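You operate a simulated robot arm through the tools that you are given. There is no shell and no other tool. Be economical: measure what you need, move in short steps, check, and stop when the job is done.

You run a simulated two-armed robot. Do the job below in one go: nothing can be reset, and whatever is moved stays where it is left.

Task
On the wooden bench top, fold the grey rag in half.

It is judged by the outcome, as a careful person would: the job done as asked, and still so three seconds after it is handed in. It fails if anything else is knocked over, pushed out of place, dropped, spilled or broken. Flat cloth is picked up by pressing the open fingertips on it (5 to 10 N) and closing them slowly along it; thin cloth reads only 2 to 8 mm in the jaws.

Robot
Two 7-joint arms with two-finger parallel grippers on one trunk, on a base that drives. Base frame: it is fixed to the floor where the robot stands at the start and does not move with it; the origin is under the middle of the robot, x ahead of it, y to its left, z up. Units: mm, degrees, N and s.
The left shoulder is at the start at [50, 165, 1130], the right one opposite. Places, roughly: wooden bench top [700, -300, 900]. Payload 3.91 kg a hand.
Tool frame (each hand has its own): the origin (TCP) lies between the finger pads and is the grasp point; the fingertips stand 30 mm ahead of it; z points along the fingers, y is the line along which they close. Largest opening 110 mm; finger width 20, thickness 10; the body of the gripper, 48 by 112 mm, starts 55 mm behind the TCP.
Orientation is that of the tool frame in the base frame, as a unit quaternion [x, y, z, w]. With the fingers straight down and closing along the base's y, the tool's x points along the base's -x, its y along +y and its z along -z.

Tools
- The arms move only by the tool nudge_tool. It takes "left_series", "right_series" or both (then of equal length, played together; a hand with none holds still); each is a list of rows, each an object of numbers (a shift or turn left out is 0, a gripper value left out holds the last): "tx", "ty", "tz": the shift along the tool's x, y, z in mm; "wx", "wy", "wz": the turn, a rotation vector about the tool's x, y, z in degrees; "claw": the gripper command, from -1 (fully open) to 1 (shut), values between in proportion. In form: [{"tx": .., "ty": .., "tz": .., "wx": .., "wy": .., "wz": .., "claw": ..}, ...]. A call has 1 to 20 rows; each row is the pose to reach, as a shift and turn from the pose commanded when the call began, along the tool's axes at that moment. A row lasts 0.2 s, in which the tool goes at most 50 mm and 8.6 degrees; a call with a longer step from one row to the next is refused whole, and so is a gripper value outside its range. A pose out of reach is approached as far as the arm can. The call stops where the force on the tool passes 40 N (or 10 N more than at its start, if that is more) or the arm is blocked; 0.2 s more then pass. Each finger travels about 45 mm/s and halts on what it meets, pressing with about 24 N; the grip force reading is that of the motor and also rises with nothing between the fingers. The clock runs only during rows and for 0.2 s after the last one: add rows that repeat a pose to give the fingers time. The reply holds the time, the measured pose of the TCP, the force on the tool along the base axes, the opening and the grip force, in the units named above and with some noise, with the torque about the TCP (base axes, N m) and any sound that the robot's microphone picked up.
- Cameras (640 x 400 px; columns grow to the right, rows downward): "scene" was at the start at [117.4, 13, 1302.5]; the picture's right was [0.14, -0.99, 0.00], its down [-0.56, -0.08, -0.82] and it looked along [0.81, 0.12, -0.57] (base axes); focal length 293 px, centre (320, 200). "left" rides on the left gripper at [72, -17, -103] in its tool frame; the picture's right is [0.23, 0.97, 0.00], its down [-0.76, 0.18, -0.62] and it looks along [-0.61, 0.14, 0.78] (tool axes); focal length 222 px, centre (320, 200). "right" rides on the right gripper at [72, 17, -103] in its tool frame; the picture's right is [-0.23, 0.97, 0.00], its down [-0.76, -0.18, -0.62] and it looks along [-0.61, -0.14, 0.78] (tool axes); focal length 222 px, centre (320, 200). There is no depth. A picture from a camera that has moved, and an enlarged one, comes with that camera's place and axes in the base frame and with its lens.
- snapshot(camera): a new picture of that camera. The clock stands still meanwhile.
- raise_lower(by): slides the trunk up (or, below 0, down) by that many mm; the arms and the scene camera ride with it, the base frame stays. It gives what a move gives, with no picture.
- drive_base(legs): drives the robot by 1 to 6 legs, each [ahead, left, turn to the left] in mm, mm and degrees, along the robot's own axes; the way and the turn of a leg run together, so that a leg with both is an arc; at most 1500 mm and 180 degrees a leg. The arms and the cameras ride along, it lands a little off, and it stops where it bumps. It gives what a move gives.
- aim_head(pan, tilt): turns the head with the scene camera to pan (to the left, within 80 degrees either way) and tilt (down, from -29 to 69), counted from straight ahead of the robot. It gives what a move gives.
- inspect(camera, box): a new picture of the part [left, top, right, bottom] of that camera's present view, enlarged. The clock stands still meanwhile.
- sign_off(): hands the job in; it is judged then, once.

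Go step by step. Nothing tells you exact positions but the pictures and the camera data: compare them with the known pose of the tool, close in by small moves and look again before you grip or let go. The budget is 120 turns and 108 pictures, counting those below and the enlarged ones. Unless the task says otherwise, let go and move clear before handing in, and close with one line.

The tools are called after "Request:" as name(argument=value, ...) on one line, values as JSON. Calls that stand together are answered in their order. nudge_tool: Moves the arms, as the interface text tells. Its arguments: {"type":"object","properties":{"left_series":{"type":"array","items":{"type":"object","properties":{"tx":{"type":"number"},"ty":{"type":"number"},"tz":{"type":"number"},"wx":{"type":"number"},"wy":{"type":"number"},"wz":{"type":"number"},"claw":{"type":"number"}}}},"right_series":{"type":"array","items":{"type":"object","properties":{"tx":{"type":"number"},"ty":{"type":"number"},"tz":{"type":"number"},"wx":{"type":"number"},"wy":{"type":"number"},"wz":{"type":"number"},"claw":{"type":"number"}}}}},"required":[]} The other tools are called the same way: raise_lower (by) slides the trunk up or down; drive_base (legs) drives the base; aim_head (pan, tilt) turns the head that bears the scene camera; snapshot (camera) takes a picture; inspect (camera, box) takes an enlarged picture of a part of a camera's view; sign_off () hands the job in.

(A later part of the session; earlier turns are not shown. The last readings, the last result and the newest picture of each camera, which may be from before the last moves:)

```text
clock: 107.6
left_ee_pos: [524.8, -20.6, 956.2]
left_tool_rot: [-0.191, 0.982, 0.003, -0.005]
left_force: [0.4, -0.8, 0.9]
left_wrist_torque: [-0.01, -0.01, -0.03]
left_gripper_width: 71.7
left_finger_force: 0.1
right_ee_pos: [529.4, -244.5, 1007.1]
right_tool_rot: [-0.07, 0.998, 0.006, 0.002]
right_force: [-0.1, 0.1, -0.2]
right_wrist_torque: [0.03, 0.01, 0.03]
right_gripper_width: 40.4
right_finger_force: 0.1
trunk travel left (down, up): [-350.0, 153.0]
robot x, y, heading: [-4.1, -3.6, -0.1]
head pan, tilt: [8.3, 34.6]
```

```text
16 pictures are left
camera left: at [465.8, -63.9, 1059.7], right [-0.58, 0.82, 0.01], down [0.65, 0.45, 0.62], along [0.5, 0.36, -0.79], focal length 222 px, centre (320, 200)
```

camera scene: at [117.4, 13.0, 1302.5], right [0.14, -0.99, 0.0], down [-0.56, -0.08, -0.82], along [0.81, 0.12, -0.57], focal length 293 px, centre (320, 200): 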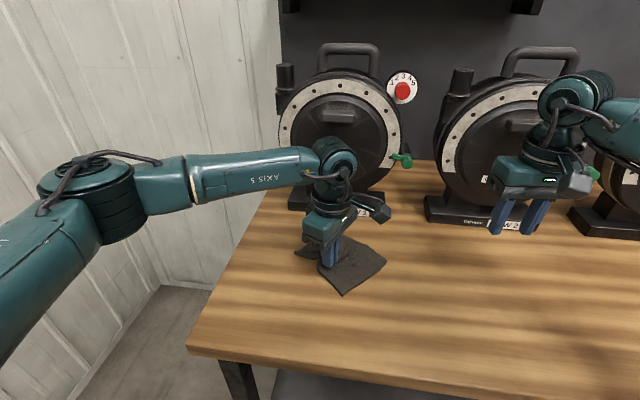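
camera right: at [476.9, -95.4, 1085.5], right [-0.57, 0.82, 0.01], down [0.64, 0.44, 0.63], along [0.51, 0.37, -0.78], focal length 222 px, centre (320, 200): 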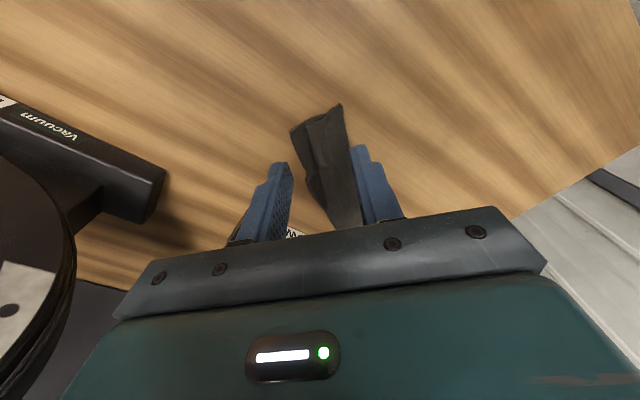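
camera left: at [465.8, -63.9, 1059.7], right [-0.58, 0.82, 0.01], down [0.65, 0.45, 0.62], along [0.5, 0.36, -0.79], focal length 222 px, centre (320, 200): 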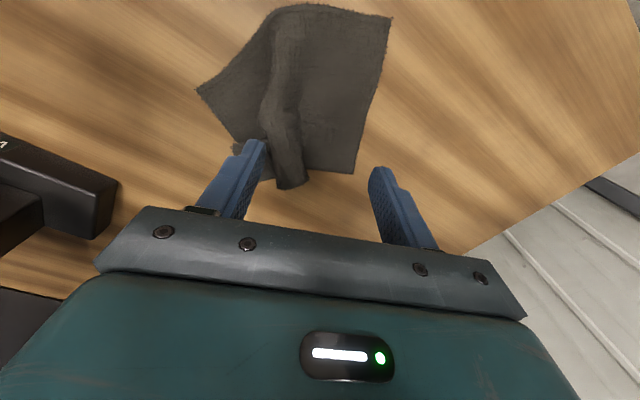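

The rag is clear of the machine but still has a pleat running down it. I'll press one closed hand on each side of the pleat and drag them apart to flatten it.

Request:
nudge_tool(left_series=[{"tx": 3, "ty": 5, "claw": 0.9}, {"tx": 6, "ty": 10}, {"tx": 9, "ty": 16}, {"tx": 13, "ty": 23}, {"tx": 17.7, "ty": 31}, {"tx": 17.7, "ty": 31, "tz": 15}, {"tx": 17.7, "ty": 31, "tz": 30}, {"tx": 17.7, "ty": 31, "tz": 45}, {"tx": 17.7, "ty": 31, "tz": 54}, {"tx": 17.7, "ty": 31, "tz": 58}], right_series=[{"tx": -13, "ty": 30, "tz": 5, "claw": 0.9}, {"tx": -26, "ty": 60, "tz": 15}, {"tx": -40, "ty": 90, "tz": 25}, {"tx": -52, "ty": 120, "tz": 40}, {"tx": -64, "ty": 148, "tz": 55}, {"tx": -64, "ty": 148, "tz": 70}, {"tx": -64, "ty": 148, "tz": 85}, {"tx": -64, "ty": 148, "tz": 97}, {"tx": -64, "ty": 148, "tz": 105}, {"tx": -64, "ty": 148, "tz": 109}])

Request:
snapshot(camera="right")

```text
clock: 109.8
left_ee_pos: [495.9, 4.4, 901.3]
left_tool_rot: [-0.192, 0.981, 0.003, -0.005]
left_force: [-0.2, 0.0, 0.1]
left_wrist_torque: [-0.02, -0.03, -0.02]
left_gripper_width: 5.5
left_finger_force: 0.1
right_ee_pos: [573.6, -88.8, 901.2]
right_tool_rot: [-0.071, 0.997, 0.005, 0.002]
right_force: [-0.5, 0.8, -1.0]
right_wrist_torque: [0.01, -0.02, -0.02]
right_gripper_width: 5.5
right_finger_force: 0.0
trunk travel left (down, up): [-350.0, 153.0]
robot x, y, heading: [0.5, 0.3, -0.1]
head pan, tilt: [8.3, 34.6]
```

```text
15 pictures are left
camera right: at [497.8, -83.1, 1003.2], right [0.09, 1.0, 0.01], down [0.78, -0.08, 0.63], along [0.62, -0.05, -0.78], focal length 222 px, centre (320, 200)
```

right: 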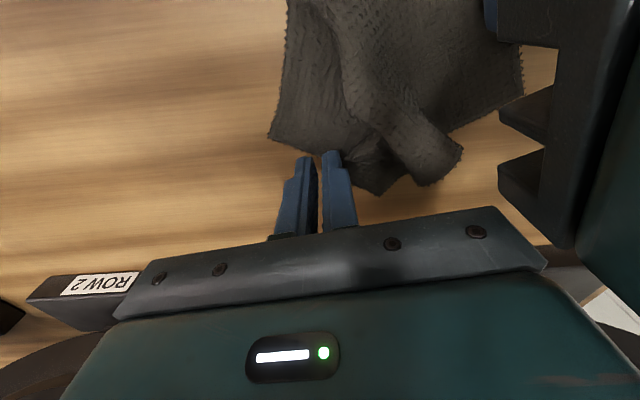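

Request:
nudge_tool(left_series=[{"tz": 3}, {"tz": 6}, {"tz": 8}, {"tz": 9}], right_series=[{"tx": 6, "ty": 5}, {"tx": 12, "ty": 10, "tz": 2}, {"tx": 12, "ty": 10, "tz": 6}, {"tx": 12, "ty": 10, "tz": 8.5}])

```text
clock: 110.4
left_ee_pos: [492.1, 2.2, 897.2]
left_tool_rot: [-0.184, 0.983, 0.003, -0.008]
left_force: [-2.9, -0.7, 0.9]
left_wrist_torque: [0.02, -0.29, -0.11]
left_gripper_width: 5.3
left_finger_force: 0.1
right_ee_pos: [567.0, -88.8, 899.4]
right_tool_rot: [-0.059, 0.998, 0.001, 0.005]
right_force: [2.7, 0.3, -1.5]
right_wrist_torque: [-0.04, 0.24, -0.16]
right_gripper_width: 5.6
right_finger_force: 0.0
trunk travel left (down, up): [-350.0, 153.0]
robot x, y, heading: [-0.3, -1.6, -0.1]
head pan, tilt: [8.3, 34.6]
stopped in row 2 (left hand): the force on the tool passed its limit (the readings are from after the stop); the commanded pose is now the measured one
```

The hands touched, so I'll change method. The right hand withdraws; the left will pinch the middle of the rag's left edge, hang it up to straighten it, and lay it flat. Then both hands can lift it by the middles of its two short edges so it drapes in half by gravity.

Request:
nudge_tool(left_series=[{"tz": -15}, {"tz": -30, "wz": 8}, {"tz": -45, "wz": 16}, {"tz": -55, "wz": 24}, {"tz": -55, "wz": 32, "claw": 0.33}, {"tz": -55, "wz": 32}, {"tz": -55, "wz": 32}, {"tz": -55, "wz": 32}], right_series=[{"tz": -15, "ty": -5}, {"tz": -40, "ty": -20}, {"tz": -70, "ty": -50}, {"tz": -100, "ty": -85}, {"tz": -110, "ty": -120}, {"tz": -110, "ty": -150}, {"tz": -110, "ty": -160}, {"tz": -110, "ty": -160}])

Request:
snapshot(camera="left")

```text
clock: 112.2
left_ee_pos: [495.6, 1.6, 951.9]
left_tool_rot: [0.092, 0.996, 0.001, -0.008]
left_force: [-0.1, -0.5, -0.9]
left_wrist_torque: [0.0, 0.01, 0.02]
left_gripper_width: 37.1
left_finger_force: 0.0
right_ee_pos: [584.8, -247.3, 1008.3]
right_tool_rot: [-0.06, 0.998, 0.003, 0.005]
right_force: [0.0, 0.0, 0.7]
right_wrist_torque: [0.02, 0.01, 0.0]
right_gripper_width: 5.6
right_finger_force: 0.1
trunk travel left (down, up): [-350.0, 153.0]
robot x, y, heading: [1.4, -2.6, -0.1]
head pan, tilt: [8.3, 34.6]
```

```text
14 pictures are left
camera left: at [422.5, -2.6, 1055.5], right [-0.04, 1.0, 0.0], down [0.79, 0.03, 0.61], along [0.61, 0.03, -0.79], focal length 222 px, centre (320, 200)
```

left: 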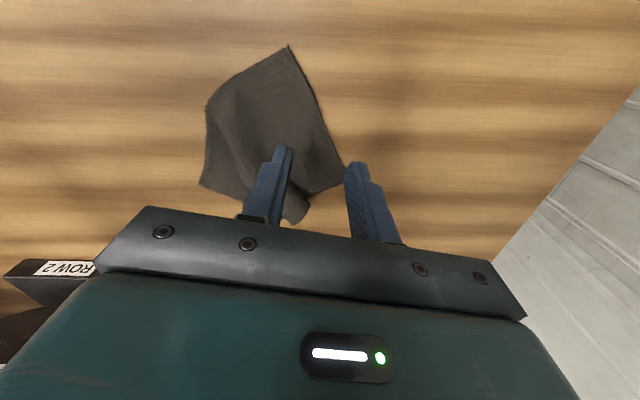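

Request:
nudge_tool(left_series=[{"tx": 1, "ty": -10, "tz": 10}, {"tx": 1, "ty": -19, "tz": 20}, {"tx": 1, "ty": -19, "tz": 35}, {"tx": 1, "ty": -19, "tz": 48}, {"tx": 1, "ty": -19, "tz": 55}, {"tx": 1, "ty": -19, "tz": 58}, {"tx": 1, "ty": -19, "tz": 59}])

```text
clock: 113.8
left_ee_pos: [486.2, -16.8, 894.1]
left_tool_rot: [0.092, 0.996, 0.0, -0.007]
left_force: [-1.0, -0.7, 3.6]
left_wrist_torque: [-0.01, 0.03, 0.02]
left_gripper_width: 36.6
left_finger_force: 0.1
right_ee_pos: [584.0, -246.7, 1009.7]
right_tool_rot: [-0.059, 0.998, 0.002, 0.005]
right_force: [-0.2, -0.2, 0.2]
right_wrist_torque: [-0.03, -0.03, 0.03]
right_gripper_width: 5.3
right_finger_force: 0.1
trunk travel left (down, up): [-350.0, 153.0]
robot x, y, heading: [-2.6, -2.3, 0.0]
head pan, tilt: [8.3, 34.6]
```

Request:
nudge_tool(left_series=[{"tz": 0.8}, {"tz": 1.2, "claw": 0.38}, {"tz": 1.2, "claw": 0.43}, {"tz": 1.2, "claw": 0.48}, {"tz": 1.2, "claw": 0.53}, {"tz": 1.2, "claw": 0.58}, {"tz": 1.2, "claw": 0.63}, {"tz": 1.2, "claw": 0.68}, {"tz": 1.2, "claw": 0.73}, {"tz": 1.2, "claw": 0.78}, {"tz": 1.2, "claw": 0.83}, {"tz": 1.2, "claw": 0.88}, {"tz": 1.2, "claw": 0.93}, {"tz": 1.2, "claw": 1}, {"tz": 1.2, "claw": 1}, {"tz": 1.2, "claw": 1}])

```text
clock: 117.2
left_ee_pos: [486.9, -17.7, 893.6]
left_tool_rot: [0.092, 0.996, 0.001, -0.007]
left_force: [0.5, -2.9, 15.6]
left_wrist_torque: [-0.16, -0.04, 0.01]
left_gripper_width: 4.6
left_finger_force: 24.1
right_ee_pos: [583.2, -248.0, 1009.9]
right_tool_rot: [-0.06, 0.998, 0.001, 0.006]
right_force: [-0.4, 0.6, -0.6]
right_wrist_torque: [-0.01, -0.01, -0.04]
right_gripper_width: 5.5
right_finger_force: 0.0
trunk travel left (down, up): [-350.0, 153.0]
robot x, y, heading: [1.6, 0.4, 0.2]
head pan, tilt: [8.3, 34.6]
```

Pinched at 4.6 mm. I'll lift the rag clear to let it hang, turning it so its edge will lie along x.

Request:
nudge_tool(left_series=[{"tz": -20}, {"tz": -45}, {"tz": -70, "wz": 4}, {"tz": -95, "tx": -6, "ty": -5, "wz": 9}, {"tz": -120, "tx": -13, "ty": -11, "wz": 14}, {"tz": -145, "tx": -20, "ty": -17, "wz": 19}, {"tz": -170, "tx": -28, "ty": -24, "wz": 24}, {"tz": -190, "tx": -36, "ty": -30, "wz": 29}, {"tz": -190, "tx": -40, "ty": -33, "wz": 29}, {"tz": -190, "tx": -40, "ty": -33, "wz": 29}, {"tz": -190, "tx": -40, "ty": -33, "wz": 29}, {"tz": -190, "tx": -40, "ty": -33, "wz": 29}])

Request:
snapshot(camera="scene")

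```text
clock: 119.8
left_ee_pos: [522.5, -58.5, 1082.0]
left_tool_rot: [0.339, 0.941, -0.001, -0.008]
left_force: [0.2, 0.9, -0.4]
left_wrist_torque: [0.01, 0.0, 0.07]
left_gripper_width: 4.1
left_finger_force: 24.8
right_ee_pos: [585.2, -246.8, 1008.8]
right_tool_rot: [-0.059, 0.998, 0.001, 0.005]
right_force: [1.2, -0.6, -0.3]
right_wrist_torque: [0.02, 0.01, -0.04]
right_gripper_width: 5.4
right_finger_force: 0.0
trunk travel left (down, up): [-350.0, 153.0]
robot x, y, heading: [1.6, 0.2, 0.1]
head pan, tilt: [8.3, 34.6]
```

```text
13 pictures are left
camera scene: at [117.4, 13.0, 1302.5], right [0.14, -0.99, 0.0], down [-0.56, -0.08, -0.82], along [0.81, 0.12, -0.57], focal length 293 px, centre (320, 200)
```

scene: 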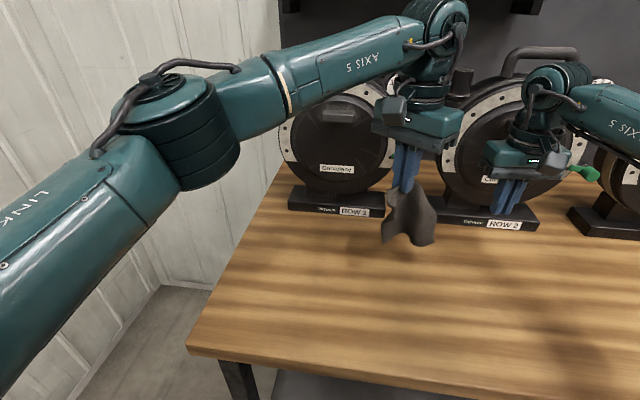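

It hangs freely. I'll lower it while moving left so it lays out flat to the right.

Request:
nudge_tool(left_series=[{"tz": 20}, {"tz": 38}, {"tz": 52, "tx": 4, "ty": 5}, {"tz": 66, "tx": 10, "ty": 12}, {"tz": 80, "tx": 17, "ty": 20}, {"tz": 94, "tx": 24, "ty": 29}, {"tz": 108, "tx": 32, "ty": 38}, {"tz": 122, "tx": 41, "ty": 49}, {"tz": 136, "tx": 50, "ty": 60}, {"tz": 150, "tx": 60, "ty": 72}, {"tz": 163, "tx": 70, "ty": 84}, {"tz": 174, "tx": 78, "ty": 94}, {"tz": 182, "tx": 85, "ty": 101}, {"tz": 185, "tx": 90, "ty": 106}, {"tz": 185, "tx": 90, "ty": 106}])

Request:
snapshot(camera="scene")

```text
clock: 123.0
left_ee_pos: [518.0, 80.9, 897.6]
left_tool_rot: [0.339, 0.941, -0.002, -0.008]
left_force: [0.2, -1.3, 1.5]
left_wrist_torque: [0.02, 0.03, 0.06]
left_gripper_width: 4.4
left_finger_force: 24.2
right_ee_pos: [583.6, -248.2, 1008.7]
right_tool_rot: [-0.06, 0.998, 0.001, 0.006]
right_force: [0.2, -0.1, 0.1]
right_wrist_torque: [0.0, 0.01, 0.03]
right_gripper_width: 5.4
right_finger_force: 0.1
trunk travel left (down, up): [-350.0, 153.0]
robot x, y, heading: [0.7, -4.2, -0.0]
head pan, tilt: [8.3, 34.6]
```

```text
12 pictures are left
camera scene: at [117.3, 12.9, 1302.5], right [0.14, -0.99, 0.0], down [-0.56, -0.08, -0.82], along [0.81, 0.12, -0.57], focal length 293 px, centre (320, 200)
```

scene: 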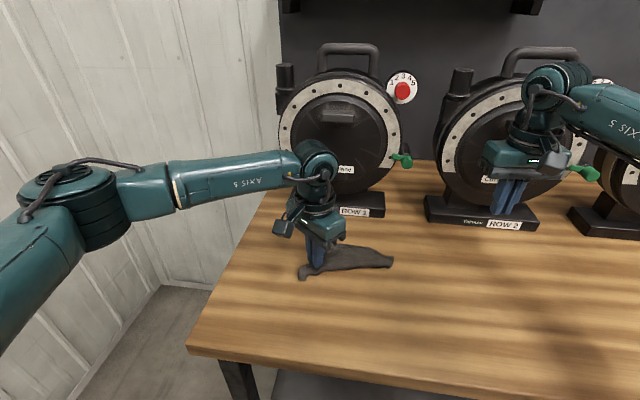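

Request:
inspect(camera="scene", box=[280, 200, 420, 300])

```text
4.00 times, centred on (350, 250) of scene
camera zoom: at [117.3, 12.9, 1302.5], right [0.14, -0.99, 0.0], down [-0.56, -0.08, -0.82], along [0.81, 0.12, -0.57], focal length 1172 px, centre (200, 0)
```

zoom: 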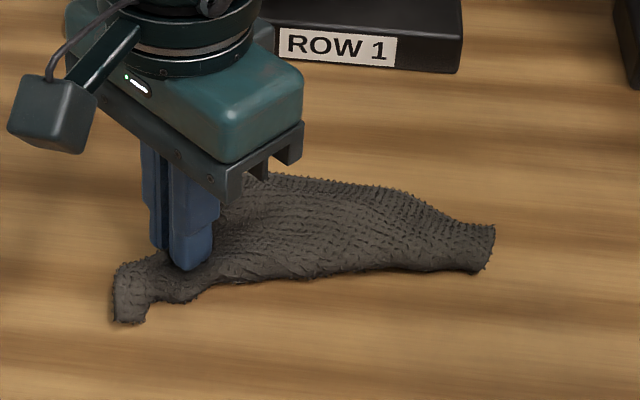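

The rag settled partly doubled along its length. I'll release and see how it relaxes.

Request:
nudge_tool(left_series=[{"tz": 1, "claw": 0.8}, {"tz": 1, "claw": 0.6}, {"tz": 1, "claw": 0.45}, {"tz": -10}, {"tz": -30}, {"tz": -60}, {"tz": -80, "tx": 20}, {"tz": -100, "tx": 60}, {"tz": -100, "tx": 100}, {"tz": -100, "tx": 130}])

Request:
inspect(camera="scene", box=[280, 200, 420, 300])

```text
clock: 125.2
left_ee_pos: [419.1, 167.6, 999.0]
left_tool_rot: [0.339, 0.941, -0.001, -0.007]
left_force: [0.2, 0.3, -0.7]
left_wrist_torque: [-0.04, 0.0, 0.02]
left_gripper_width: 30.5
left_finger_force: 0.0
right_ee_pos: [584.3, -246.8, 1010.0]
right_tool_rot: [-0.06, 0.998, 0.001, 0.006]
right_force: [-0.5, 0.1, -0.5]
right_wrist_torque: [0.0, -0.02, 0.03]
right_gripper_width: 5.9
right_finger_force: 0.0
trunk travel left (down, up): [-350.0, 153.0]
robot x, y, heading: [0.2, 1.6, 0.0]
head pan, tilt: [8.3, 34.6]
```

```text
4.00 times, centred on (350, 250) of scene
camera zoom: at [117.1, 13.2, 1302.6], right [0.14, -0.99, 0.0], down [-0.56, -0.08, -0.82], along [0.81, 0.12, -0.57], focal length 1172 px, centre (200, 0)
```

zoom: 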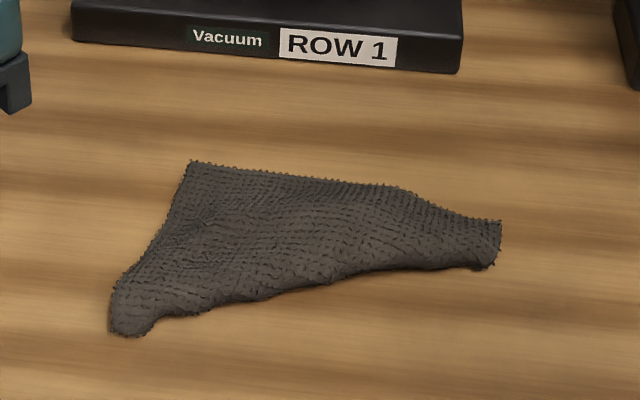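

The far edge is straight with both far corners exposed, at (584,88) and (563,−77), while the near part is tucked under. I'll take both far corners, one hand each with parallel yaw of about 30° for clearance, lift the sheet to hang open, and then lay it down folding back toward the far side.

Request:
nudge_tool(left_series=[{"tx": -20, "ty": 2, "wz": -8, "claw": 0.33}, {"tx": -40, "ty": 5, "wz": -16}, {"tx": -60, "ty": 7, "wz": -24}, {"tx": -80, "ty": 9, "wz": -32}, {"tx": -100, "ty": 12, "wz": -40}, {"tx": -120, "ty": 14, "tz": 5, "wz": -48}, {"tx": -140, "ty": 16, "tz": 15, "wz": -56}, {"tx": -160, "ty": 19, "tz": 25, "wz": -64}, {"tx": -177, "ty": 21, "tz": 35, "wz": -70}, {"tx": -177, "ty": 21, "tz": 45, "wz": -70}], right_series=[{"tx": 1, "ty": 20, "wz": -3, "claw": 0.33}, {"tx": 2, "ty": 42, "wz": -6}, {"tx": 3, "ty": 64, "wz": -9}, {"tx": 5, "ty": 86, "tz": 5, "wz": -12}, {"tx": 6, "ty": 108, "tz": 10, "wz": -15}, {"tx": 8, "ty": 130, "tz": 20, "wz": -18}, {"tx": 9, "ty": 152, "tz": 30, "wz": -21}, {"tx": 11, "ty": 174, "tz": 40, "wz": -23}, {"tx": 12, "ty": 197, "tz": 50, "wz": -23}, {"tx": 12, "ty": 197, "tz": 55, "wz": -23}])

Request:
snapshot(camera="left")

Request:
snapshot(camera="right")

```text
clock: 127.4
left_ee_pos: [567.2, 67.2, 950.1]
left_tool_rot: [-0.263, 0.965, 0.003, -0.007]
left_force: [-0.6, -0.8, 0.8]
left_wrist_torque: [0.06, 0.04, 0.0]
left_gripper_width: 36.8
left_finger_force: 0.1
right_ee_pos: [548.8, -54.4, 954.2]
right_tool_rot: [-0.258, 0.966, 0.001, 0.005]
right_force: [-0.6, -0.3, -0.2]
right_wrist_torque: [0.0, -0.01, 0.0]
right_gripper_width: 37.1
right_finger_force: 0.1
trunk travel left (down, up): [-350.0, 153.0]
robot x, y, heading: [-0.0, 0.1, 0.2]
head pan, tilt: [8.3, 34.6]
```

```text
9 pictures are left
camera left: at [517.9, 15.3, 1053.8], right [-0.69, 0.72, 0.01], down [0.58, 0.54, 0.62], along [0.44, 0.43, -0.79], focal length 222 px, centre (320, 200)
```

left: 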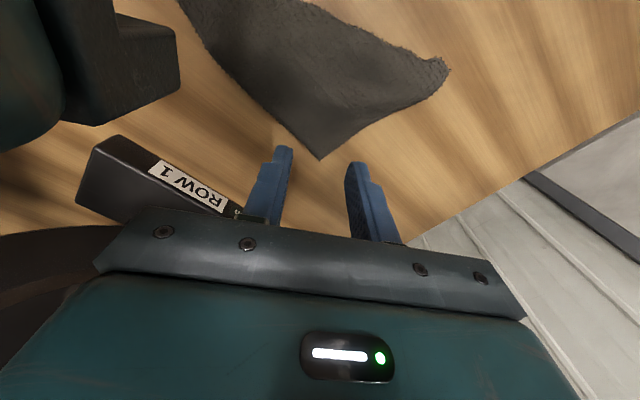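

```text
8 pictures are left
camera right: at [476.0, -76.9, 1055.7], right [-0.29, 0.96, 0.0], down [0.74, 0.22, 0.63], along [0.6, 0.18, -0.78], focal length 222 px, centre (320, 200)
```

right: 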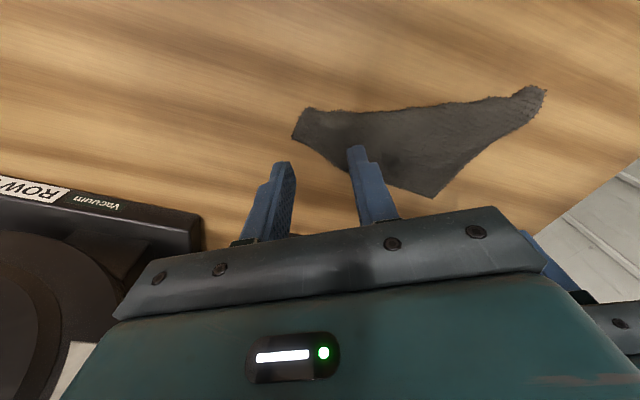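

Both hands are over the far corners. I'll descend and press.

Request:
nudge_tool(left_series=[{"tz": 15}, {"tz": 30}, {"tz": 42}, {"tz": 50}, {"tz": 54}, {"tz": 56}, {"tz": 57.5}], right_series=[{"tz": 15}, {"tz": 30}, {"tz": 42}, {"tz": 50}, {"tz": 54}, {"tz": 57}, {"tz": 58}])

```text
clock: 129.0
left_ee_pos: [567.2, 68.0, 894.9]
left_tool_rot: [-0.262, 0.965, 0.004, -0.006]
left_force: [-0.1, 0.7, 1.2]
left_wrist_torque: [0.0, 0.01, 0.0]
left_gripper_width: 36.9
left_finger_force: 0.1
right_ee_pos: [549.4, -53.4, 895.7]
right_tool_rot: [-0.258, 0.966, 0.001, 0.007]
right_force: [-0.5, 0.2, 8.8]
right_wrist_torque: [0.2, 0.08, 0.03]
right_gripper_width: 36.6
right_finger_force: 0.1
trunk travel left (down, up): [-350.0, 153.0]
robot x, y, heading: [4.3, 2.1, -0.2]
head pan, tilt: [8.3, 34.6]
```

Request:
nudge_tool(left_series=[{"tz": 1}, {"tz": 2.2}, {"tz": 2.2, "claw": 0.38}, {"tz": 2.2, "claw": 0.43}, {"tz": 2.2, "claw": 0.48}, {"tz": 2.2, "claw": 0.53}, {"tz": 2.2, "claw": 0.58}, {"tz": 2.2, "claw": 0.63}, {"tz": 2.2, "claw": 0.68}, {"tz": 2.2, "claw": 0.73}, {"tz": 2.2, "claw": 0.78}, {"tz": 2.2, "claw": 0.83}, {"tz": 2.2, "claw": 0.88}, {"tz": 2.2, "claw": 0.93}, {"tz": 2.2, "claw": 1}, {"tz": 2.2, "claw": 1}, {"tz": 2.2, "claw": 1}], right_series=[{}, {}, {"claw": 0.38}, {"claw": 0.43}, {"claw": 0.48}, {"claw": 0.53}, {"claw": 0.58}, {"claw": 0.63}, {"claw": 0.68}, {"claw": 0.73}, {"claw": 0.78}, {"claw": 0.83}, {"claw": 0.88}, {"claw": 0.93}, {"claw": 1}, {"claw": 1}, {"claw": 1}])

```text
clock: 132.6
left_ee_pos: [567.7, 67.8, 892.8]
left_tool_rot: [-0.262, 0.965, 0.003, -0.005]
left_force: [0.8, -2.3, 18.2]
left_wrist_torque: [-0.09, -0.02, 0.01]
left_gripper_width: 2.4
left_finger_force: 24.0
right_ee_pos: [548.8, -52.9, 896.3]
right_tool_rot: [-0.259, 0.966, 0.001, 0.007]
right_force: [-0.7, 5.4, 11.1]
right_wrist_torque: [0.18, 0.04, 0.0]
right_gripper_width: 4.7
right_finger_force: 23.8
trunk travel left (down, up): [-350.0, 153.0]
robot x, y, heading: [0.4, -3.5, -0.2]
head pan, tilt: [8.3, 34.6]
```

Both hands hold cloth, at 2.4 and 4.7 mm. I'll lift together so the sheet hangs.

Request:
nudge_tool(left_series=[{"tz": -15}, {"tz": -35}, {"tz": -55}, {"tz": -75}, {"tz": -95}, {"tz": -115}, {"tz": -135}, {"tz": -150}, {"tz": -150}, {"tz": -150}, {"tz": -150}], right_series=[{"tz": -15}, {"tz": -35}, {"tz": -55}, {"tz": -75}, {"tz": -95}, {"tz": -115}, {"tz": -135}, {"tz": -147}, {"tz": -147}, {"tz": -147}, {"tz": -147}])

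Request:
inspect(camera="scene", box=[240, 100, 480, 300])

```text
clock: 135.0
left_ee_pos: [570.9, 67.9, 1042.7]
left_tool_rot: [-0.262, 0.965, 0.004, -0.007]
left_force: [0.2, -0.5, -0.8]
left_wrist_torque: [-0.04, 0.01, 0.0]
left_gripper_width: 2.4
left_finger_force: 24.8
right_ee_pos: [550.4, -53.8, 1041.2]
right_tool_rot: [-0.257, 0.966, 0.0, 0.006]
right_force: [-0.2, 0.6, 0.5]
right_wrist_torque: [0.02, -0.02, -0.03]
right_gripper_width: 3.6
right_finger_force: 23.7
trunk travel left (down, up): [-350.0, 153.0]
robot x, y, heading: [-2.0, 0.9, 0.3]
head pan, tilt: [8.3, 34.6]
```

```text
2.00 times, centred on (360, 200) of scene
camera zoom: at [117.4, 13.0, 1302.5], right [0.14, -0.99, 0.0], down [-0.56, -0.08, -0.82], along [0.81, 0.12, -0.57], focal length 586 px, centre (240, 200)
```

zoom: 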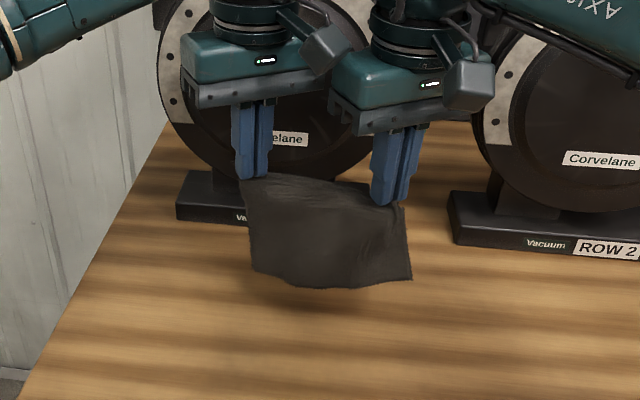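

The sheet hangs flat and square from its far corners. I'll now lower it while moving toward me so the lower half lies down with its free hem at the far side.

Request:
nudge_tool(left_series=[{"tz": 14}, {"tz": 24, "tx": 3, "ty": 2.6}, {"tz": 32, "tx": 9.2, "ty": 7.7}, {"tz": 42, "tx": 16.9, "ty": 14.1}, {"tz": 52, "tx": 24.5, "ty": 20.5}, {"tz": 62, "tx": 32.2, "ty": 27}, {"tz": 72, "tx": 39.8, "ty": 33.4}, {"tz": 80, "tx": 47.5, "ty": 39.8}, {"tz": 85, "tx": 52.1, "ty": 43.7}], right_series=[{"tz": 14}, {"tz": 24, "tx": 3.1, "ty": 2.5}, {"tz": 32, "tx": 9.3, "ty": 7.6}, {"tz": 42, "tx": 17, "ty": 13.9}, {"tz": 52, "tx": 24.7, "ty": 20.3}, {"tz": 62, "tx": 32.5, "ty": 26.6}, {"tz": 72, "tx": 40.2, "ty": 33}, {"tz": 80, "tx": 47.9, "ty": 39.3}, {"tz": 85, "tx": 52.6, "ty": 43.1}])

Request:
inspect(camera="scene", box=[240, 140, 480, 320])

```text
clock: 137.0
left_ee_pos: [502.6, 79.2, 956.6]
left_tool_rot: [-0.262, 0.965, 0.003, -0.007]
left_force: [-0.2, -0.4, -0.5]
left_wrist_torque: [-0.03, 0.0, -0.01]
left_gripper_width: 2.3
left_finger_force: 24.0
right_ee_pos: [482.3, -43.7, 958.2]
right_tool_rot: [-0.258, 0.966, 0.001, 0.005]
right_force: [-0.3, 0.9, 0.9]
right_wrist_torque: [0.01, -0.04, -0.03]
right_gripper_width: 3.8
right_finger_force: 23.9
trunk travel left (down, up): [-350.0, 153.0]
robot x, y, heading: [3.0, 1.9, -0.0]
head pan, tilt: [8.3, 34.6]
```

```text
2.22 times, centred on (360, 230) of scene
camera zoom: at [117.4, 13.0, 1302.5], right [0.14, -0.99, 0.0], down [-0.56, -0.08, -0.82], along [0.81, 0.12, -0.57], focal length 651 px, centre (231, 133)
```

zoom: 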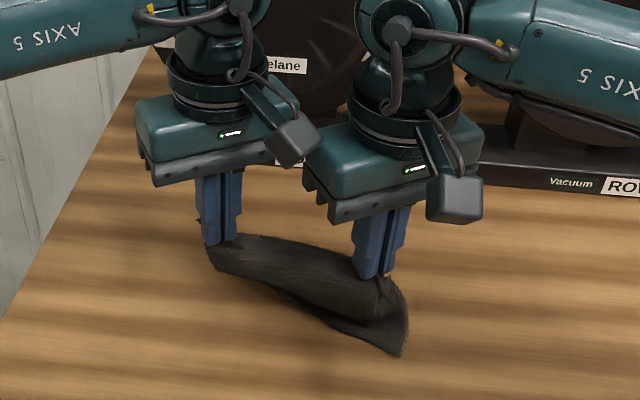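

The lower half is lying down, with the crease roughly beneath the hands. Now I fold the held edge back over toward the far side along an arc.

Request:
nudge_tool(left_series=[{"tx": -6.9, "ty": -5.8, "tz": 1}, {"tx": -13.8, "ty": -11.6, "tz": 5}, {"tx": -20.7, "ty": -17.3, "tz": 11}, {"tx": -26.8, "ty": -22.5, "tz": 19}, {"tx": -32.2, "ty": -27, "tz": 29}, {"tx": -36, "ty": -30.2, "tz": 38}, {"tx": -39, "ty": -32.7, "tz": 46}, {"tx": -39.8, "ty": -33.4, "tz": 52}], right_series=[{"tx": -7, "ty": -5.7, "tz": 1}, {"tx": -13.9, "ty": -11.4, "tz": 5}, {"tx": -20.9, "ty": -17.1, "tz": 11}, {"tx": -27, "ty": -22.2, "tz": 19}, {"tx": -32.5, "ty": -26.6, "tz": 29}, {"tx": -36.3, "ty": -29.8, "tz": 38}, {"tx": -39.4, "ty": -32.3, "tz": 46}, {"tx": -40.2, "ty": -33, "tz": 52}])

Request:
inspect(camera="scene", box=[270, 180, 430, 310])

```text
clock: 138.8
left_ee_pos: [552.9, 70.6, 903.6]
left_tool_rot: [-0.262, 0.965, 0.004, -0.007]
left_force: [-0.7, -0.5, 0.0]
left_wrist_torque: [-0.06, 0.02, 0.01]
left_gripper_width: 2.2
left_finger_force: 24.2
right_ee_pos: [534.9, -51.6, 906.3]
right_tool_rot: [-0.258, 0.966, 0.001, 0.005]
right_force: [0.2, 1.1, 0.6]
right_wrist_torque: [-0.02, -0.01, -0.01]
right_gripper_width: 3.8
right_finger_force: 23.9
trunk travel left (down, up): [-350.0, 153.0]
robot x, y, heading: [0.3, -0.8, 0.1]
head pan, tilt: [8.3, 34.6]
```

```text
3.08 times, centred on (350, 245) of scene
camera zoom: at [117.4, 13.0, 1302.5], right [0.14, -0.99, 0.0], down [-0.56, -0.08, -0.82], along [0.81, 0.12, -0.57], focal length 902 px, centre (228, 62)
```

zoom: 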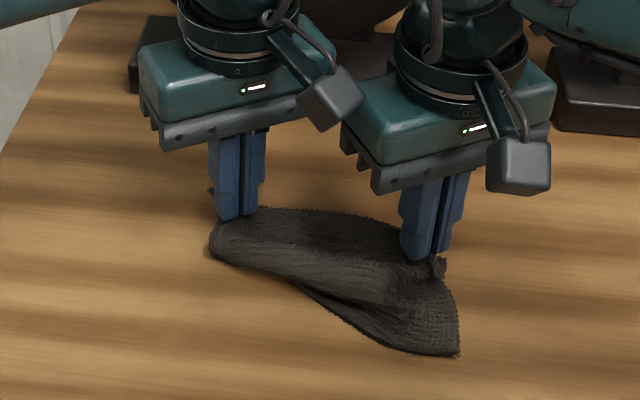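

The right half's lower hem flopped to the near side. I still hold both corners, so I'll lift again and repeat, dragging the bottom hem so that it trails to the far side.

Request:
nudge_tool(left_series=[{"tz": -20}, {"tz": -40}, {"tz": -60}, {"tz": -80}, {"tz": -100, "tx": -5, "ty": -4}, {"tz": -120, "tx": -11, "ty": -9}, {"tz": -135, "tx": -17, "ty": -14}, {"tz": -140, "tx": -23, "ty": -19}, {"tz": -140, "tx": -23, "ty": -19}, {"tz": -140, "tx": -23, "ty": -19}, {"tz": -140, "tx": -23, "ty": -19}, {"tz": -140, "tx": -23, "ty": -19}], right_series=[{"tz": -20}, {"tz": -40}, {"tz": -60}, {"tz": -80}, {"tz": -100, "tx": -5, "ty": -4}, {"tz": -120, "tx": -11, "ty": -9}, {"tz": -135, "tx": -17, "ty": -14}, {"tz": -138, "tx": -23, "ty": -19}, {"tz": -138, "tx": -23, "ty": -19}, {"tz": -138, "tx": -23, "ty": -19}, {"tz": -138, "tx": -23, "ty": -19}, {"tz": -138, "tx": -23, "ty": -19}])

```text
clock: 141.4
left_ee_pos: [582.9, 67.9, 1044.0]
left_tool_rot: [-0.263, 0.965, 0.003, -0.007]
left_force: [-0.2, -1.1, -0.6]
left_wrist_torque: [-0.02, 0.0, -0.01]
left_gripper_width: 2.3
left_finger_force: 24.4
right_ee_pos: [562.8, -56.4, 1044.4]
right_tool_rot: [-0.258, 0.966, 0.0, 0.005]
right_force: [0.3, 0.7, 0.1]
right_wrist_torque: [0.0, -0.06, 0.02]
right_gripper_width: 3.6
right_finger_force: 24.4
trunk travel left (down, up): [-350.0, 153.0]
robot x, y, heading: [-0.2, 1.2, -0.2]
head pan, tilt: [8.3, 34.6]
```

Request:
nudge_tool(left_series=[{"tz": 12}, {"tz": 24}, {"tz": 32, "tx": 3.1, "ty": 2.6}, {"tz": 36, "tx": 10.7, "ty": 9}, {"tz": 40, "tx": 19.9, "ty": 16.7}, {"tz": 44, "tx": 29.1, "ty": 24.4}, {"tz": 50, "tx": 38.3, "ty": 32.1}, {"tz": 58, "tx": 46, "ty": 38.5}, {"tz": 66, "tx": 53.6, "ty": 44.9}, {"tz": 74, "tx": 61.3, "ty": 51.4}, {"tz": 82, "tx": 67.4, "ty": 56.5}], right_series=[{"tz": 12}, {"tz": 24}, {"tz": 32, "tx": 3.1, "ty": 2.5}, {"tz": 36, "tx": 10.8, "ty": 8.9}, {"tz": 40, "tx": 20.1, "ty": 16.5}, {"tz": 44, "tx": 29.4, "ty": 24.1}, {"tz": 50, "tx": 38.7, "ty": 31.7}, {"tz": 58, "tx": 46.4, "ty": 38}, {"tz": 66, "tx": 54.1, "ty": 44.4}, {"tz": 74, "tx": 61.8, "ty": 50.7}, {"tz": 82, "tx": 68, "ty": 55.8}])

Request:
inspect(camera="scene", box=[260, 170, 440, 310])

```text
clock: 143.8
left_ee_pos: [498.1, 80.8, 965.1]
left_tool_rot: [-0.262, 0.965, 0.003, -0.007]
left_force: [-0.4, -0.5, 0.3]
left_wrist_torque: [-0.08, 0.03, -0.03]
left_gripper_width: 2.3
left_finger_force: 23.7
right_ee_pos: [476.4, -43.2, 962.0]
right_tool_rot: [-0.258, 0.966, 0.001, 0.005]
right_force: [1.8, 1.2, -0.7]
right_wrist_torque: [0.05, -0.02, -0.02]
right_gripper_width: 4.0
right_finger_force: 24.0
trunk travel left (down, up): [-350.0, 153.0]
robot x, y, heading: [3.9, -2.3, 0.1]
head pan, tilt: [8.3, 34.6]
```

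```text
2.86 times, centred on (350, 240) of scene
camera zoom: at [117.3, 13.0, 1302.5], right [0.14, -0.99, 0.0], down [-0.56, -0.08, -0.82], along [0.81, 0.12, -0.57], focal length 837 px, centre (234, 86)
```

zoom: 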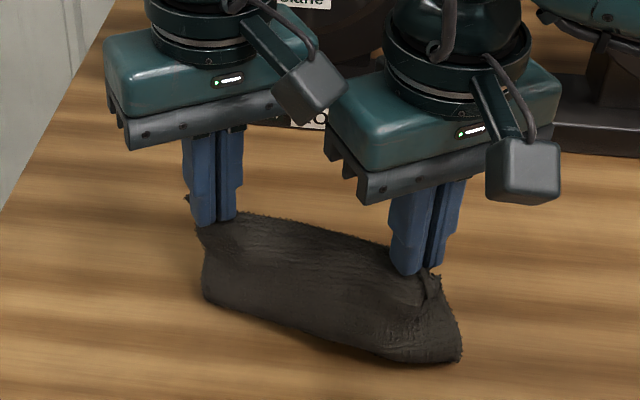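

This time the crease is rounded and even along the near side, with the hem trailing far. I'll fold the held edge over to the far side.

Request:
nudge_tool(left_series=[{"tx": 3.1, "ty": 2.6, "tz": 4}, {"tx": 4.6, "ty": 3.9, "tz": 8}, {"tx": -2.3, "ty": -1.9, "tz": 9}, {"tx": -9.2, "ty": -7.7, "tz": 12}, {"tx": -16.1, "ty": -13.5, "tz": 18}, {"tx": -22.2, "ty": -18.6, "tz": 26}, {"tx": -27.6, "ty": -23.1, "tz": 35}, {"tx": -31.4, "ty": -26.3, "tz": 44}, {"tx": -34.5, "ty": -28.9, "tz": 52}, {"tx": -35.2, "ty": -29.5, "tz": 60}], right_series=[{"tx": 3.1, "ty": 2.5, "tz": 4}, {"tx": 4.6, "ty": 3.8, "tz": 7}, {"tx": -2.3, "ty": -1.9, "tz": 8}, {"tx": -9.3, "ty": -7.6, "tz": 11}, {"tx": -16.2, "ty": -13.3, "tz": 17}, {"tx": -22.4, "ty": -18.4, "tz": 24}, {"tx": -27.8, "ty": -22.8, "tz": 33}, {"tx": -31.7, "ty": -26, "tz": 42}, {"tx": -34.8, "ty": -28.5, "tz": 50}, {"tx": -35.6, "ty": -29.2, "tz": 57}])

Request:
inspect(camera="scene", box=[270, 180, 430, 310])

```text
clock: 146.0
left_ee_pos: [540.3, 72.4, 904.0]
left_tool_rot: [-0.262, 0.965, 0.003, -0.007]
left_force: [-0.2, -1.3, -0.1]
left_wrist_torque: [-0.02, 0.0, -0.02]
left_gripper_width: 0.0
left_finger_force: 24.4
right_ee_pos: [523.8, -47.9, 905.8]
right_tool_rot: [-0.258, 0.966, 0.0, 0.005]
right_force: [-0.3, -0.1, 0.4]
right_wrist_torque: [-0.04, -0.01, 0.0]
right_gripper_width: 3.6
right_finger_force: 23.5
trunk travel left (down, up): [-350.0, 153.0]
robot x, y, heading: [-4.9, -2.4, 0.0]
head pan, tilt: [8.3, 34.6]
```

```text
3.08 times, centred on (350, 245) of scene
camera zoom: at [117.4, 13.0, 1302.5], right [0.14, -0.99, 0.0], down [-0.56, -0.08, -0.82], along [0.81, 0.12, -0.57], focal length 902 px, centre (228, 62)
```

zoom: 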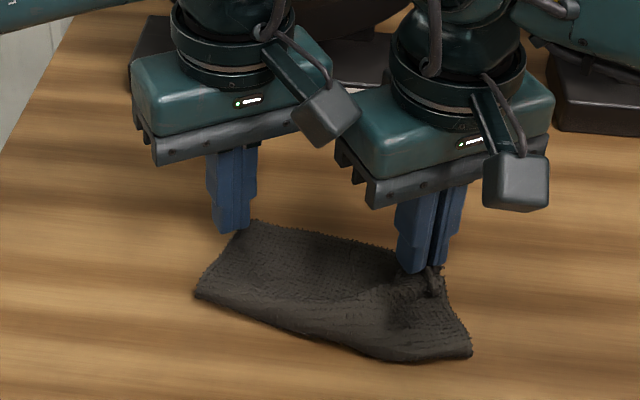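

The left corner has just come free, and the strip looks neatly doubled. I'll lower and release the right, then lift both clear.

Request:
nudge_tool(left_series=[{"tz": -10}, {"tz": -25}, {"tz": -45}, {"tz": -65}, {"tz": -85}, {"tz": -100}, {"tz": -100}, {"tz": -100}, {"tz": -100, "ty": 20}, {"tz": -100, "ty": 50}, {"tz": -100, "ty": 80}, {"tz": -100, "ty": 110}, {"tz": -100, "ty": 130}], right_series=[{"tz": 3, "tx": -2, "ty": -2}, {"tz": 6, "tx": -4, "ty": -3}, {"tz": 6, "tx": -4, "ty": -3, "claw": 0.85}, {"tz": 6, "tx": -4, "ty": -3, "claw": 0.7}, {"tz": 6, "tx": -4, "ty": -3, "claw": 0.6}, {"tz": 6, "tx": -4, "ty": -3, "claw": 0.6}, {"tz": -4, "tx": -4, "ty": -3}, {"tz": -25, "tx": -4, "ty": -3}, {"tz": -50, "tx": -4, "ty": -3}, {"tz": -80, "tx": -4, "ty": -20}, {"tz": -90, "tx": -4, "ty": -50}, {"tz": -90, "tx": -4, "ty": -90}, {"tz": -90, "tx": -4, "ty": -130}])

Request:
inspect(camera="scene", box=[290, 200, 420, 300])

```text
clock: 148.8
left_ee_pos: [474.9, 185.4, 1006.9]
left_tool_rot: [-0.261, 0.965, 0.004, -0.006]
left_force: [0.0, 0.3, 0.5]
left_wrist_torque: [0.04, 0.05, 0.0]
left_gripper_width: 0.1
left_finger_force: 24.1
right_ee_pos: [588.4, -161.7, 996.6]
right_tool_rot: [-0.258, 0.966, 0.0, 0.005]
right_force: [0.5, -0.3, -0.1]
right_wrist_torque: [0.0, -0.03, 0.01]
right_gripper_width: 21.8
right_finger_force: 0.1
trunk travel left (down, up): [-350.0, 153.0]
robot x, y, heading: [0.4, 1.8, -0.0]
head pan, tilt: [8.3, 34.6]
```

```text
4.00 times, centred on (355, 250) of scene
camera zoom: at [117.3, 12.9, 1302.5], right [0.14, -0.99, 0.0], down [-0.56, -0.08, -0.82], along [0.81, 0.12, -0.57], focal length 1172 px, centre (180, 0)
```

zoom: 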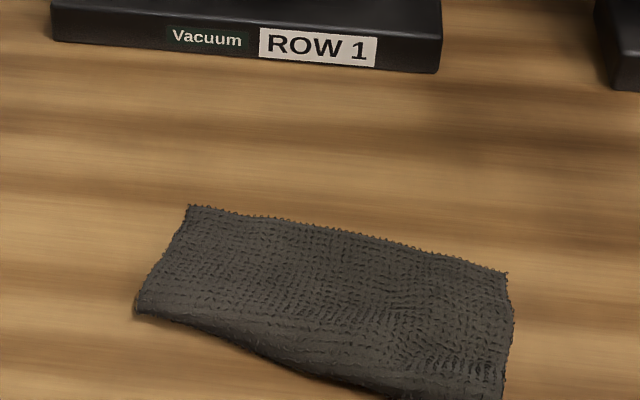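

The result is a clean rectangle of about 162 × 75 mm. I'll check the right end's profile with the right camera.

Request:
nudge_tool(right_series=[{"tx": 19, "ty": 15}, {"tx": 38, "ty": 30}, {"tx": 57, "ty": 45, "wy": -5}, {"tx": 75, "ty": 60, "wy": -10, "tz": 15}, {"tx": 75, "ty": 60, "wy": -15, "tz": 30}, {"tx": 75, "ty": 60, "wy": -20, "tz": 50}, {"tx": 75, "ty": 60, "wy": -25, "tz": 68}, {"tx": 75, "ty": 60, "wy": -25, "tz": 72}])

Request:
inspect(camera="right", box=[340, 60, 560, 220])

```text
clock: 150.6
left_ee_pos: [477.2, 185.9, 1006.0]
left_tool_rot: [-0.263, 0.965, 0.004, -0.007]
left_force: [0.2, -0.2, 0.6]
left_wrist_torque: [0.01, 0.02, -0.04]
left_gripper_width: 0.0
left_finger_force: 23.7
right_ee_pos: [496.1, -144.4, 923.0]
right_tool_rot: [-0.251, 0.942, 0.056, 0.215]
right_force: [-0.6, 0.8, -0.3]
right_wrist_torque: [-0.01, 0.05, 0.01]
right_gripper_width: 21.8
right_finger_force: 0.0
trunk travel left (down, up): [-350.0, 153.0]
robot x, y, heading: [-2.6, -3.5, -0.1]
head pan, tilt: [8.3, 34.6]
```

```text
2.50 times, centred on (450, 140) of right
camera zoom: at [392.6, -184.1, 984.2], right [-0.31, 0.95, 0.1], down [0.45, 0.05, 0.89], along [0.84, 0.32, -0.44], focal length 555 px, centre (-5, 350)
```

zoom: 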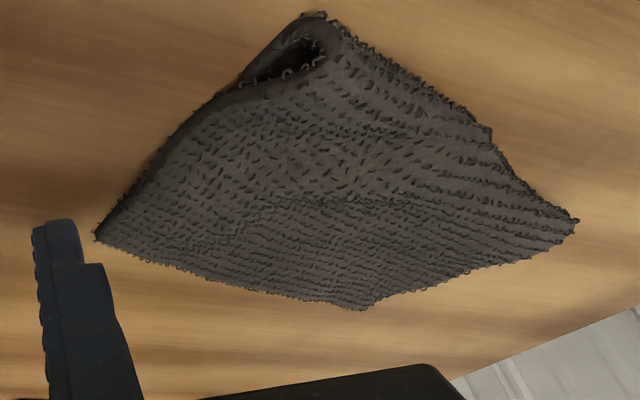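

It's a true fold, but the top layer runs about 25 mm past the bottom one because I started the fold too high. I'll redo the same hang-and-lay with a lower fold height of about 39 mm, picking up the same two far corners.

Request:
nudge_tool(left_series=[{"tx": 2, "ty": -18, "claw": 0.33}, {"tx": 4, "ty": -36}, {"tx": 6, "ty": -54}, {"tx": 8, "ty": -72}, {"tx": 10, "ty": -90}, {"tx": 11, "ty": -108, "tz": 15}, {"tx": 13, "ty": -126, "tz": 35}, {"tx": 14, "ty": -141, "tz": 56}], right_series=[{"tz": -10, "wy": 4}, {"tz": -20, "wy": 8}, {"tz": -30, "wy": 13}, {"tz": -40, "wy": 18}, {"tz": -50, "wy": 25, "claw": 0.33}, {"tz": -50, "wy": 25}, {"tz": -50, "wy": 25}, {"tz": -50, "wy": 25}])

```text
clock: 152.4
left_ee_pos: [535.3, 55.2, 945.3]
left_tool_rot: [-0.261, 0.965, 0.003, -0.008]
left_force: [0.6, -0.2, -0.4]
left_wrist_torque: [-0.01, 0.02, 0.02]
left_gripper_width: 36.7
left_finger_force: 0.0
right_ee_pos: [477.2, -155.1, 967.4]
right_tool_rot: [-0.257, 0.966, 0.0, 0.005]
right_force: [-1.1, -0.4, 0.0]
right_wrist_torque: [0.02, 0.0, 0.02]
right_gripper_width: 36.9
right_finger_force: 0.0
trunk travel left (down, up): [-350.0, 153.0]
robot x, y, heading: [1.3, 0.6, 0.1]
head pan, tilt: [8.3, 34.6]
```

Request:
nudge_tool(right_series=[{"tx": -20, "ty": 14}, {"tx": -40, "ty": 28}, {"tx": -60, "ty": 42}, {"tx": -83, "ty": 57}, {"tx": -83, "ty": 57, "tz": 20}, {"tx": -83, "ty": 57, "tz": 40}, {"tx": -83, "ty": 57, "tz": 58}, {"tx": -83, "ty": 57, "tz": 68}, {"tx": -83, "ty": 57, "tz": 71}], left_series=[{}, {}, {}, {}, {"tz": 12}, {"tz": 24}, {"tz": 36}, {"tz": 44}, {"tz": 47}])

```text
clock: 154.4
left_ee_pos: [533.5, 55.7, 899.2]
left_tool_rot: [-0.262, 0.965, 0.003, -0.007]
left_force: [-0.1, 0.4, 1.3]
left_wrist_torque: [0.0, 0.0, 0.03]
left_gripper_width: 36.7
left_finger_force: 0.0
right_ee_pos: [523.1, -64.7, 897.6]
right_tool_rot: [-0.258, 0.966, 0.0, 0.005]
right_force: [-0.4, -0.3, -0.4]
right_wrist_torque: [-0.04, 0.03, -0.01]
right_gripper_width: 37.0
right_finger_force: 0.1
trunk travel left (down, up): [-350.0, 153.0]
robot x, y, heading: [2.0, 4.1, -0.2]
head pan, tilt: [8.3, 34.6]
```

Request:
nudge_tool(right_series=[{"tz": 2}, {"tz": 3.5}, {"tz": 4.5}], left_series=[{"tz": 1.5}, {"tz": 2.5}, {"tz": 3}])

```text
clock: 155.2
left_ee_pos: [534.1, 56.8, 896.7]
left_tool_rot: [-0.262, 0.965, 0.004, -0.006]
left_force: [-1.3, -0.1, -0.1]
left_wrist_torque: [-0.01, 0.05, -0.03]
left_gripper_width: 36.8
left_finger_force: 0.0
right_ee_pos: [521.2, -64.8, 893.0]
right_tool_rot: [-0.258, 0.966, 0.001, 0.006]
right_force: [1.9, 0.1, 6.3]
right_wrist_torque: [0.1, 0.0, -0.01]
right_gripper_width: 36.4
right_finger_force: 0.0
trunk travel left (down, up): [-350.0, 153.0]
robot x, y, heading: [0.7, 2.3, 0.1]
head pan, tilt: [8.3, 34.6]
```

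Request:
nudge_tool(left_series=[{"tz": 1.5}, {"tz": 2.5}, {"tz": 3}])

```text
clock: 156.0
left_ee_pos: [535.3, 57.4, 894.9]
left_tool_rot: [-0.262, 0.965, 0.004, -0.006]
left_force: [0.0, 0.9, 3.0]
left_wrist_torque: [0.0, 0.04, 0.0]
left_gripper_width: 36.9
left_finger_force: 0.1
right_ee_pos: [521.8, -65.3, 893.0]
right_tool_rot: [-0.258, 0.966, 0.002, 0.006]
right_force: [2.7, 0.3, 8.4]
right_wrist_torque: [0.14, -0.03, -0.06]
right_gripper_width: 36.3
right_finger_force: 0.0
trunk travel left (down, up): [-350.0, 153.0]
robot x, y, heading: [-0.9, -1.2, -0.2]
head pan, tilt: [8.3, 34.6]
```

Light contact on the left, 8 N on the right. I'll press the left a bit more and close both slowly.

Request:
nudge_tool(left_series=[{"tz": 1}, {"tz": 1.5}, {"tz": 1.5, "claw": 0.38}, {"tz": 1.5, "claw": 0.43}, {"tz": 1.5, "claw": 0.48}, {"tz": 1.5, "claw": 0.53}, {"tz": 1.5, "claw": 0.58}, {"tz": 1.5, "claw": 0.63}, {"tz": 1.5, "claw": 0.68}, {"tz": 1.5, "claw": 0.73}, {"tz": 1.5, "claw": 0.78}, {"tz": 1.5, "claw": 0.83}, {"tz": 1.5, "claw": 0.88}, {"tz": 1.5, "claw": 0.93}, {"tz": 1.5, "claw": 1}, {"tz": 1.5, "claw": 1}, {"tz": 1.5, "claw": 1}], right_series=[{}, {}, {"claw": 0.38}, {"claw": 0.43}, {"claw": 0.48}, {"claw": 0.53}, {"claw": 0.58}, {"claw": 0.63}, {"claw": 0.68}, {"claw": 0.73}, {"claw": 0.78}, {"claw": 0.83}, {"claw": 0.88}, {"claw": 0.93}, {"claw": 1}, {"claw": 1}, {"claw": 1}])

```text
clock: 159.6
left_ee_pos: [532.5, 57.0, 894.4]
left_tool_rot: [-0.262, 0.965, 0.003, -0.005]
left_force: [-1.1, 1.8, 17.5]
left_wrist_torque: [0.01, 0.19, 0.01]
left_gripper_width: 0.0
left_finger_force: 24.0
right_ee_pos: [520.4, -64.6, 893.7]
right_tool_rot: [-0.258, 0.966, 0.001, 0.007]
right_force: [0.8, 1.2, 4.8]
right_wrist_torque: [0.04, 0.04, -0.02]
right_gripper_width: 2.4
right_finger_force: 23.9
trunk travel left (down, up): [-350.0, 153.0]
robot x, y, heading: [-1.9, -1.2, -0.3]
head pan, tilt: [8.3, 34.6]
```

The right holds at 2.4 mm but the left slipped. I'll retry the left slightly further in.

Request:
nudge_tool(left_series=[{"tz": -8}, {"tz": -18, "claw": 0.3}, {"tz": -18, "tx": 7}, {"tz": -18, "tx": 7}, {"tz": -18, "tx": 7}, {"tz": -10, "tx": 7}, {"tz": -4, "tx": 7}, {"tz": -1.5, "tx": 7}, {"tz": -0.5, "tx": 7}])

```text
clock: 161.6
left_ee_pos: [529.3, 54.9, 895.2]
left_tool_rot: [-0.262, 0.965, 0.003, -0.006]
left_force: [0.4, -0.3, 5.0]
left_wrist_torque: [0.04, 0.06, -0.02]
left_gripper_width: 38.2
left_finger_force: 0.1
right_ee_pos: [521.2, -65.7, 892.8]
right_tool_rot: [-0.257, 0.966, 0.0, 0.007]
right_force: [-3.0, -0.8, 9.7]
right_wrist_torque: [0.01, 0.13, 0.02]
right_gripper_width: 2.4
right_finger_force: 23.6
trunk travel left (down, up): [-350.0, 153.0]
robot x, y, heading: [0.2, -1.0, 0.0]
head pan, tilt: [8.3, 34.6]
```

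Request:
nudge_tool(left_series=[{"tz": 0.6}, {"tz": 0.6, "claw": 0.34}, {"tz": 0.6, "claw": 0.38}, {"tz": 0.6, "claw": 0.42}, {"tz": 0.6, "claw": 0.46}, {"tz": 0.6, "claw": 0.5}, {"tz": 0.6, "claw": 0.54}, {"tz": 0.6, "claw": 0.58}, {"tz": 0.6, "claw": 0.62}, {"tz": 0.6, "claw": 0.66}, {"tz": 0.6, "claw": 0.7}, {"tz": 0.6, "claw": 0.75}, {"tz": 0.6, "claw": 0.8}, {"tz": 0.6, "claw": 0.85}, {"tz": 0.6, "claw": 0.9}, {"tz": 0.6, "claw": 0.95}, {"tz": 0.6, "claw": 1}, {"tz": 0.6, "claw": 1}, {"tz": 0.6, "claw": 1}])

```text
clock: 165.6
left_ee_pos: [528.3, 53.8, 893.9]
left_tool_rot: [-0.262, 0.965, 0.003, -0.006]
left_force: [1.5, -5.2, 13.7]
left_wrist_torque: [-0.16, 0.06, 0.01]
left_gripper_width: 4.6
left_finger_force: 23.8
right_ee_pos: [521.2, -64.7, 893.9]
right_tool_rot: [-0.257, 0.966, 0.001, 0.006]
right_force: [1.6, 2.0, 8.1]
right_wrist_torque: [0.13, 0.03, -0.01]
right_gripper_width: 2.5
right_finger_force: 24.3
trunk travel left (down, up): [-350.0, 153.0]
robot x, y, heading: [-1.7, -0.4, -0.2]
head pan, tilt: [8.3, 34.6]
```

Both hold now, at 4.6 and 2.5 mm. The left grip sits about 15 mm deeper, so I'll keep the left hand 15 mm lower to keep the sheet level while hanging.

Request:
nudge_tool(left_series=[{"tz": -15}, {"tz": -35}, {"tz": -55}, {"tz": -75}, {"tz": -95, "tx": -8, "ty": -5}, {"tz": -113, "tx": -17, "ty": -11}, {"tz": -127, "tx": -27, "ty": -18}, {"tz": -133, "tx": -37.4, "ty": -25}, {"tz": -133, "tx": -37.4, "ty": -25}, {"tz": -133, "tx": -37.4, "ty": -25}, {"tz": -133, "tx": -37.4, "ty": -25}, {"tz": -133, "tx": -37.4, "ty": -25}], right_series=[{"tz": -18}, {"tz": -40}, {"tz": -62}, {"tz": -84}, {"tz": -106, "tx": -8, "ty": -5}, {"tz": -126, "tx": -17, "ty": -11}, {"tz": -142, "tx": -27, "ty": -18}, {"tz": -148, "tx": -37.7, "ty": -24.6}, {"tz": -148, "tx": -37.7, "ty": -24.6}, {"tz": -148, "tx": -37.7, "ty": -24.6}, {"tz": -148, "tx": -37.7, "ty": -24.6}, {"tz": -148, "tx": -37.7, "ty": -24.6}])

```text
clock: 168.2
left_ee_pos: [575.3, 50.6, 1025.6]
left_tool_rot: [-0.262, 0.965, 0.003, -0.007]
left_force: [-1.2, -4.6, 0.2]
left_wrist_torque: [-0.16, 0.02, 0.01]
left_gripper_width: 3.5
left_finger_force: 23.9
right_ee_pos: [564.4, -68.8, 1039.3]
right_tool_rot: [-0.258, 0.966, 0.0, 0.006]
right_force: [1.5, 4.9, -0.5]
right_wrist_torque: [0.13, 0.02, -0.08]
right_gripper_width: 2.2
right_finger_force: 23.4
trunk travel left (down, up): [-350.0, 153.0]
robot x, y, heading: [1.3, 1.6, -0.1]
head pan, tilt: [8.3, 34.6]
```

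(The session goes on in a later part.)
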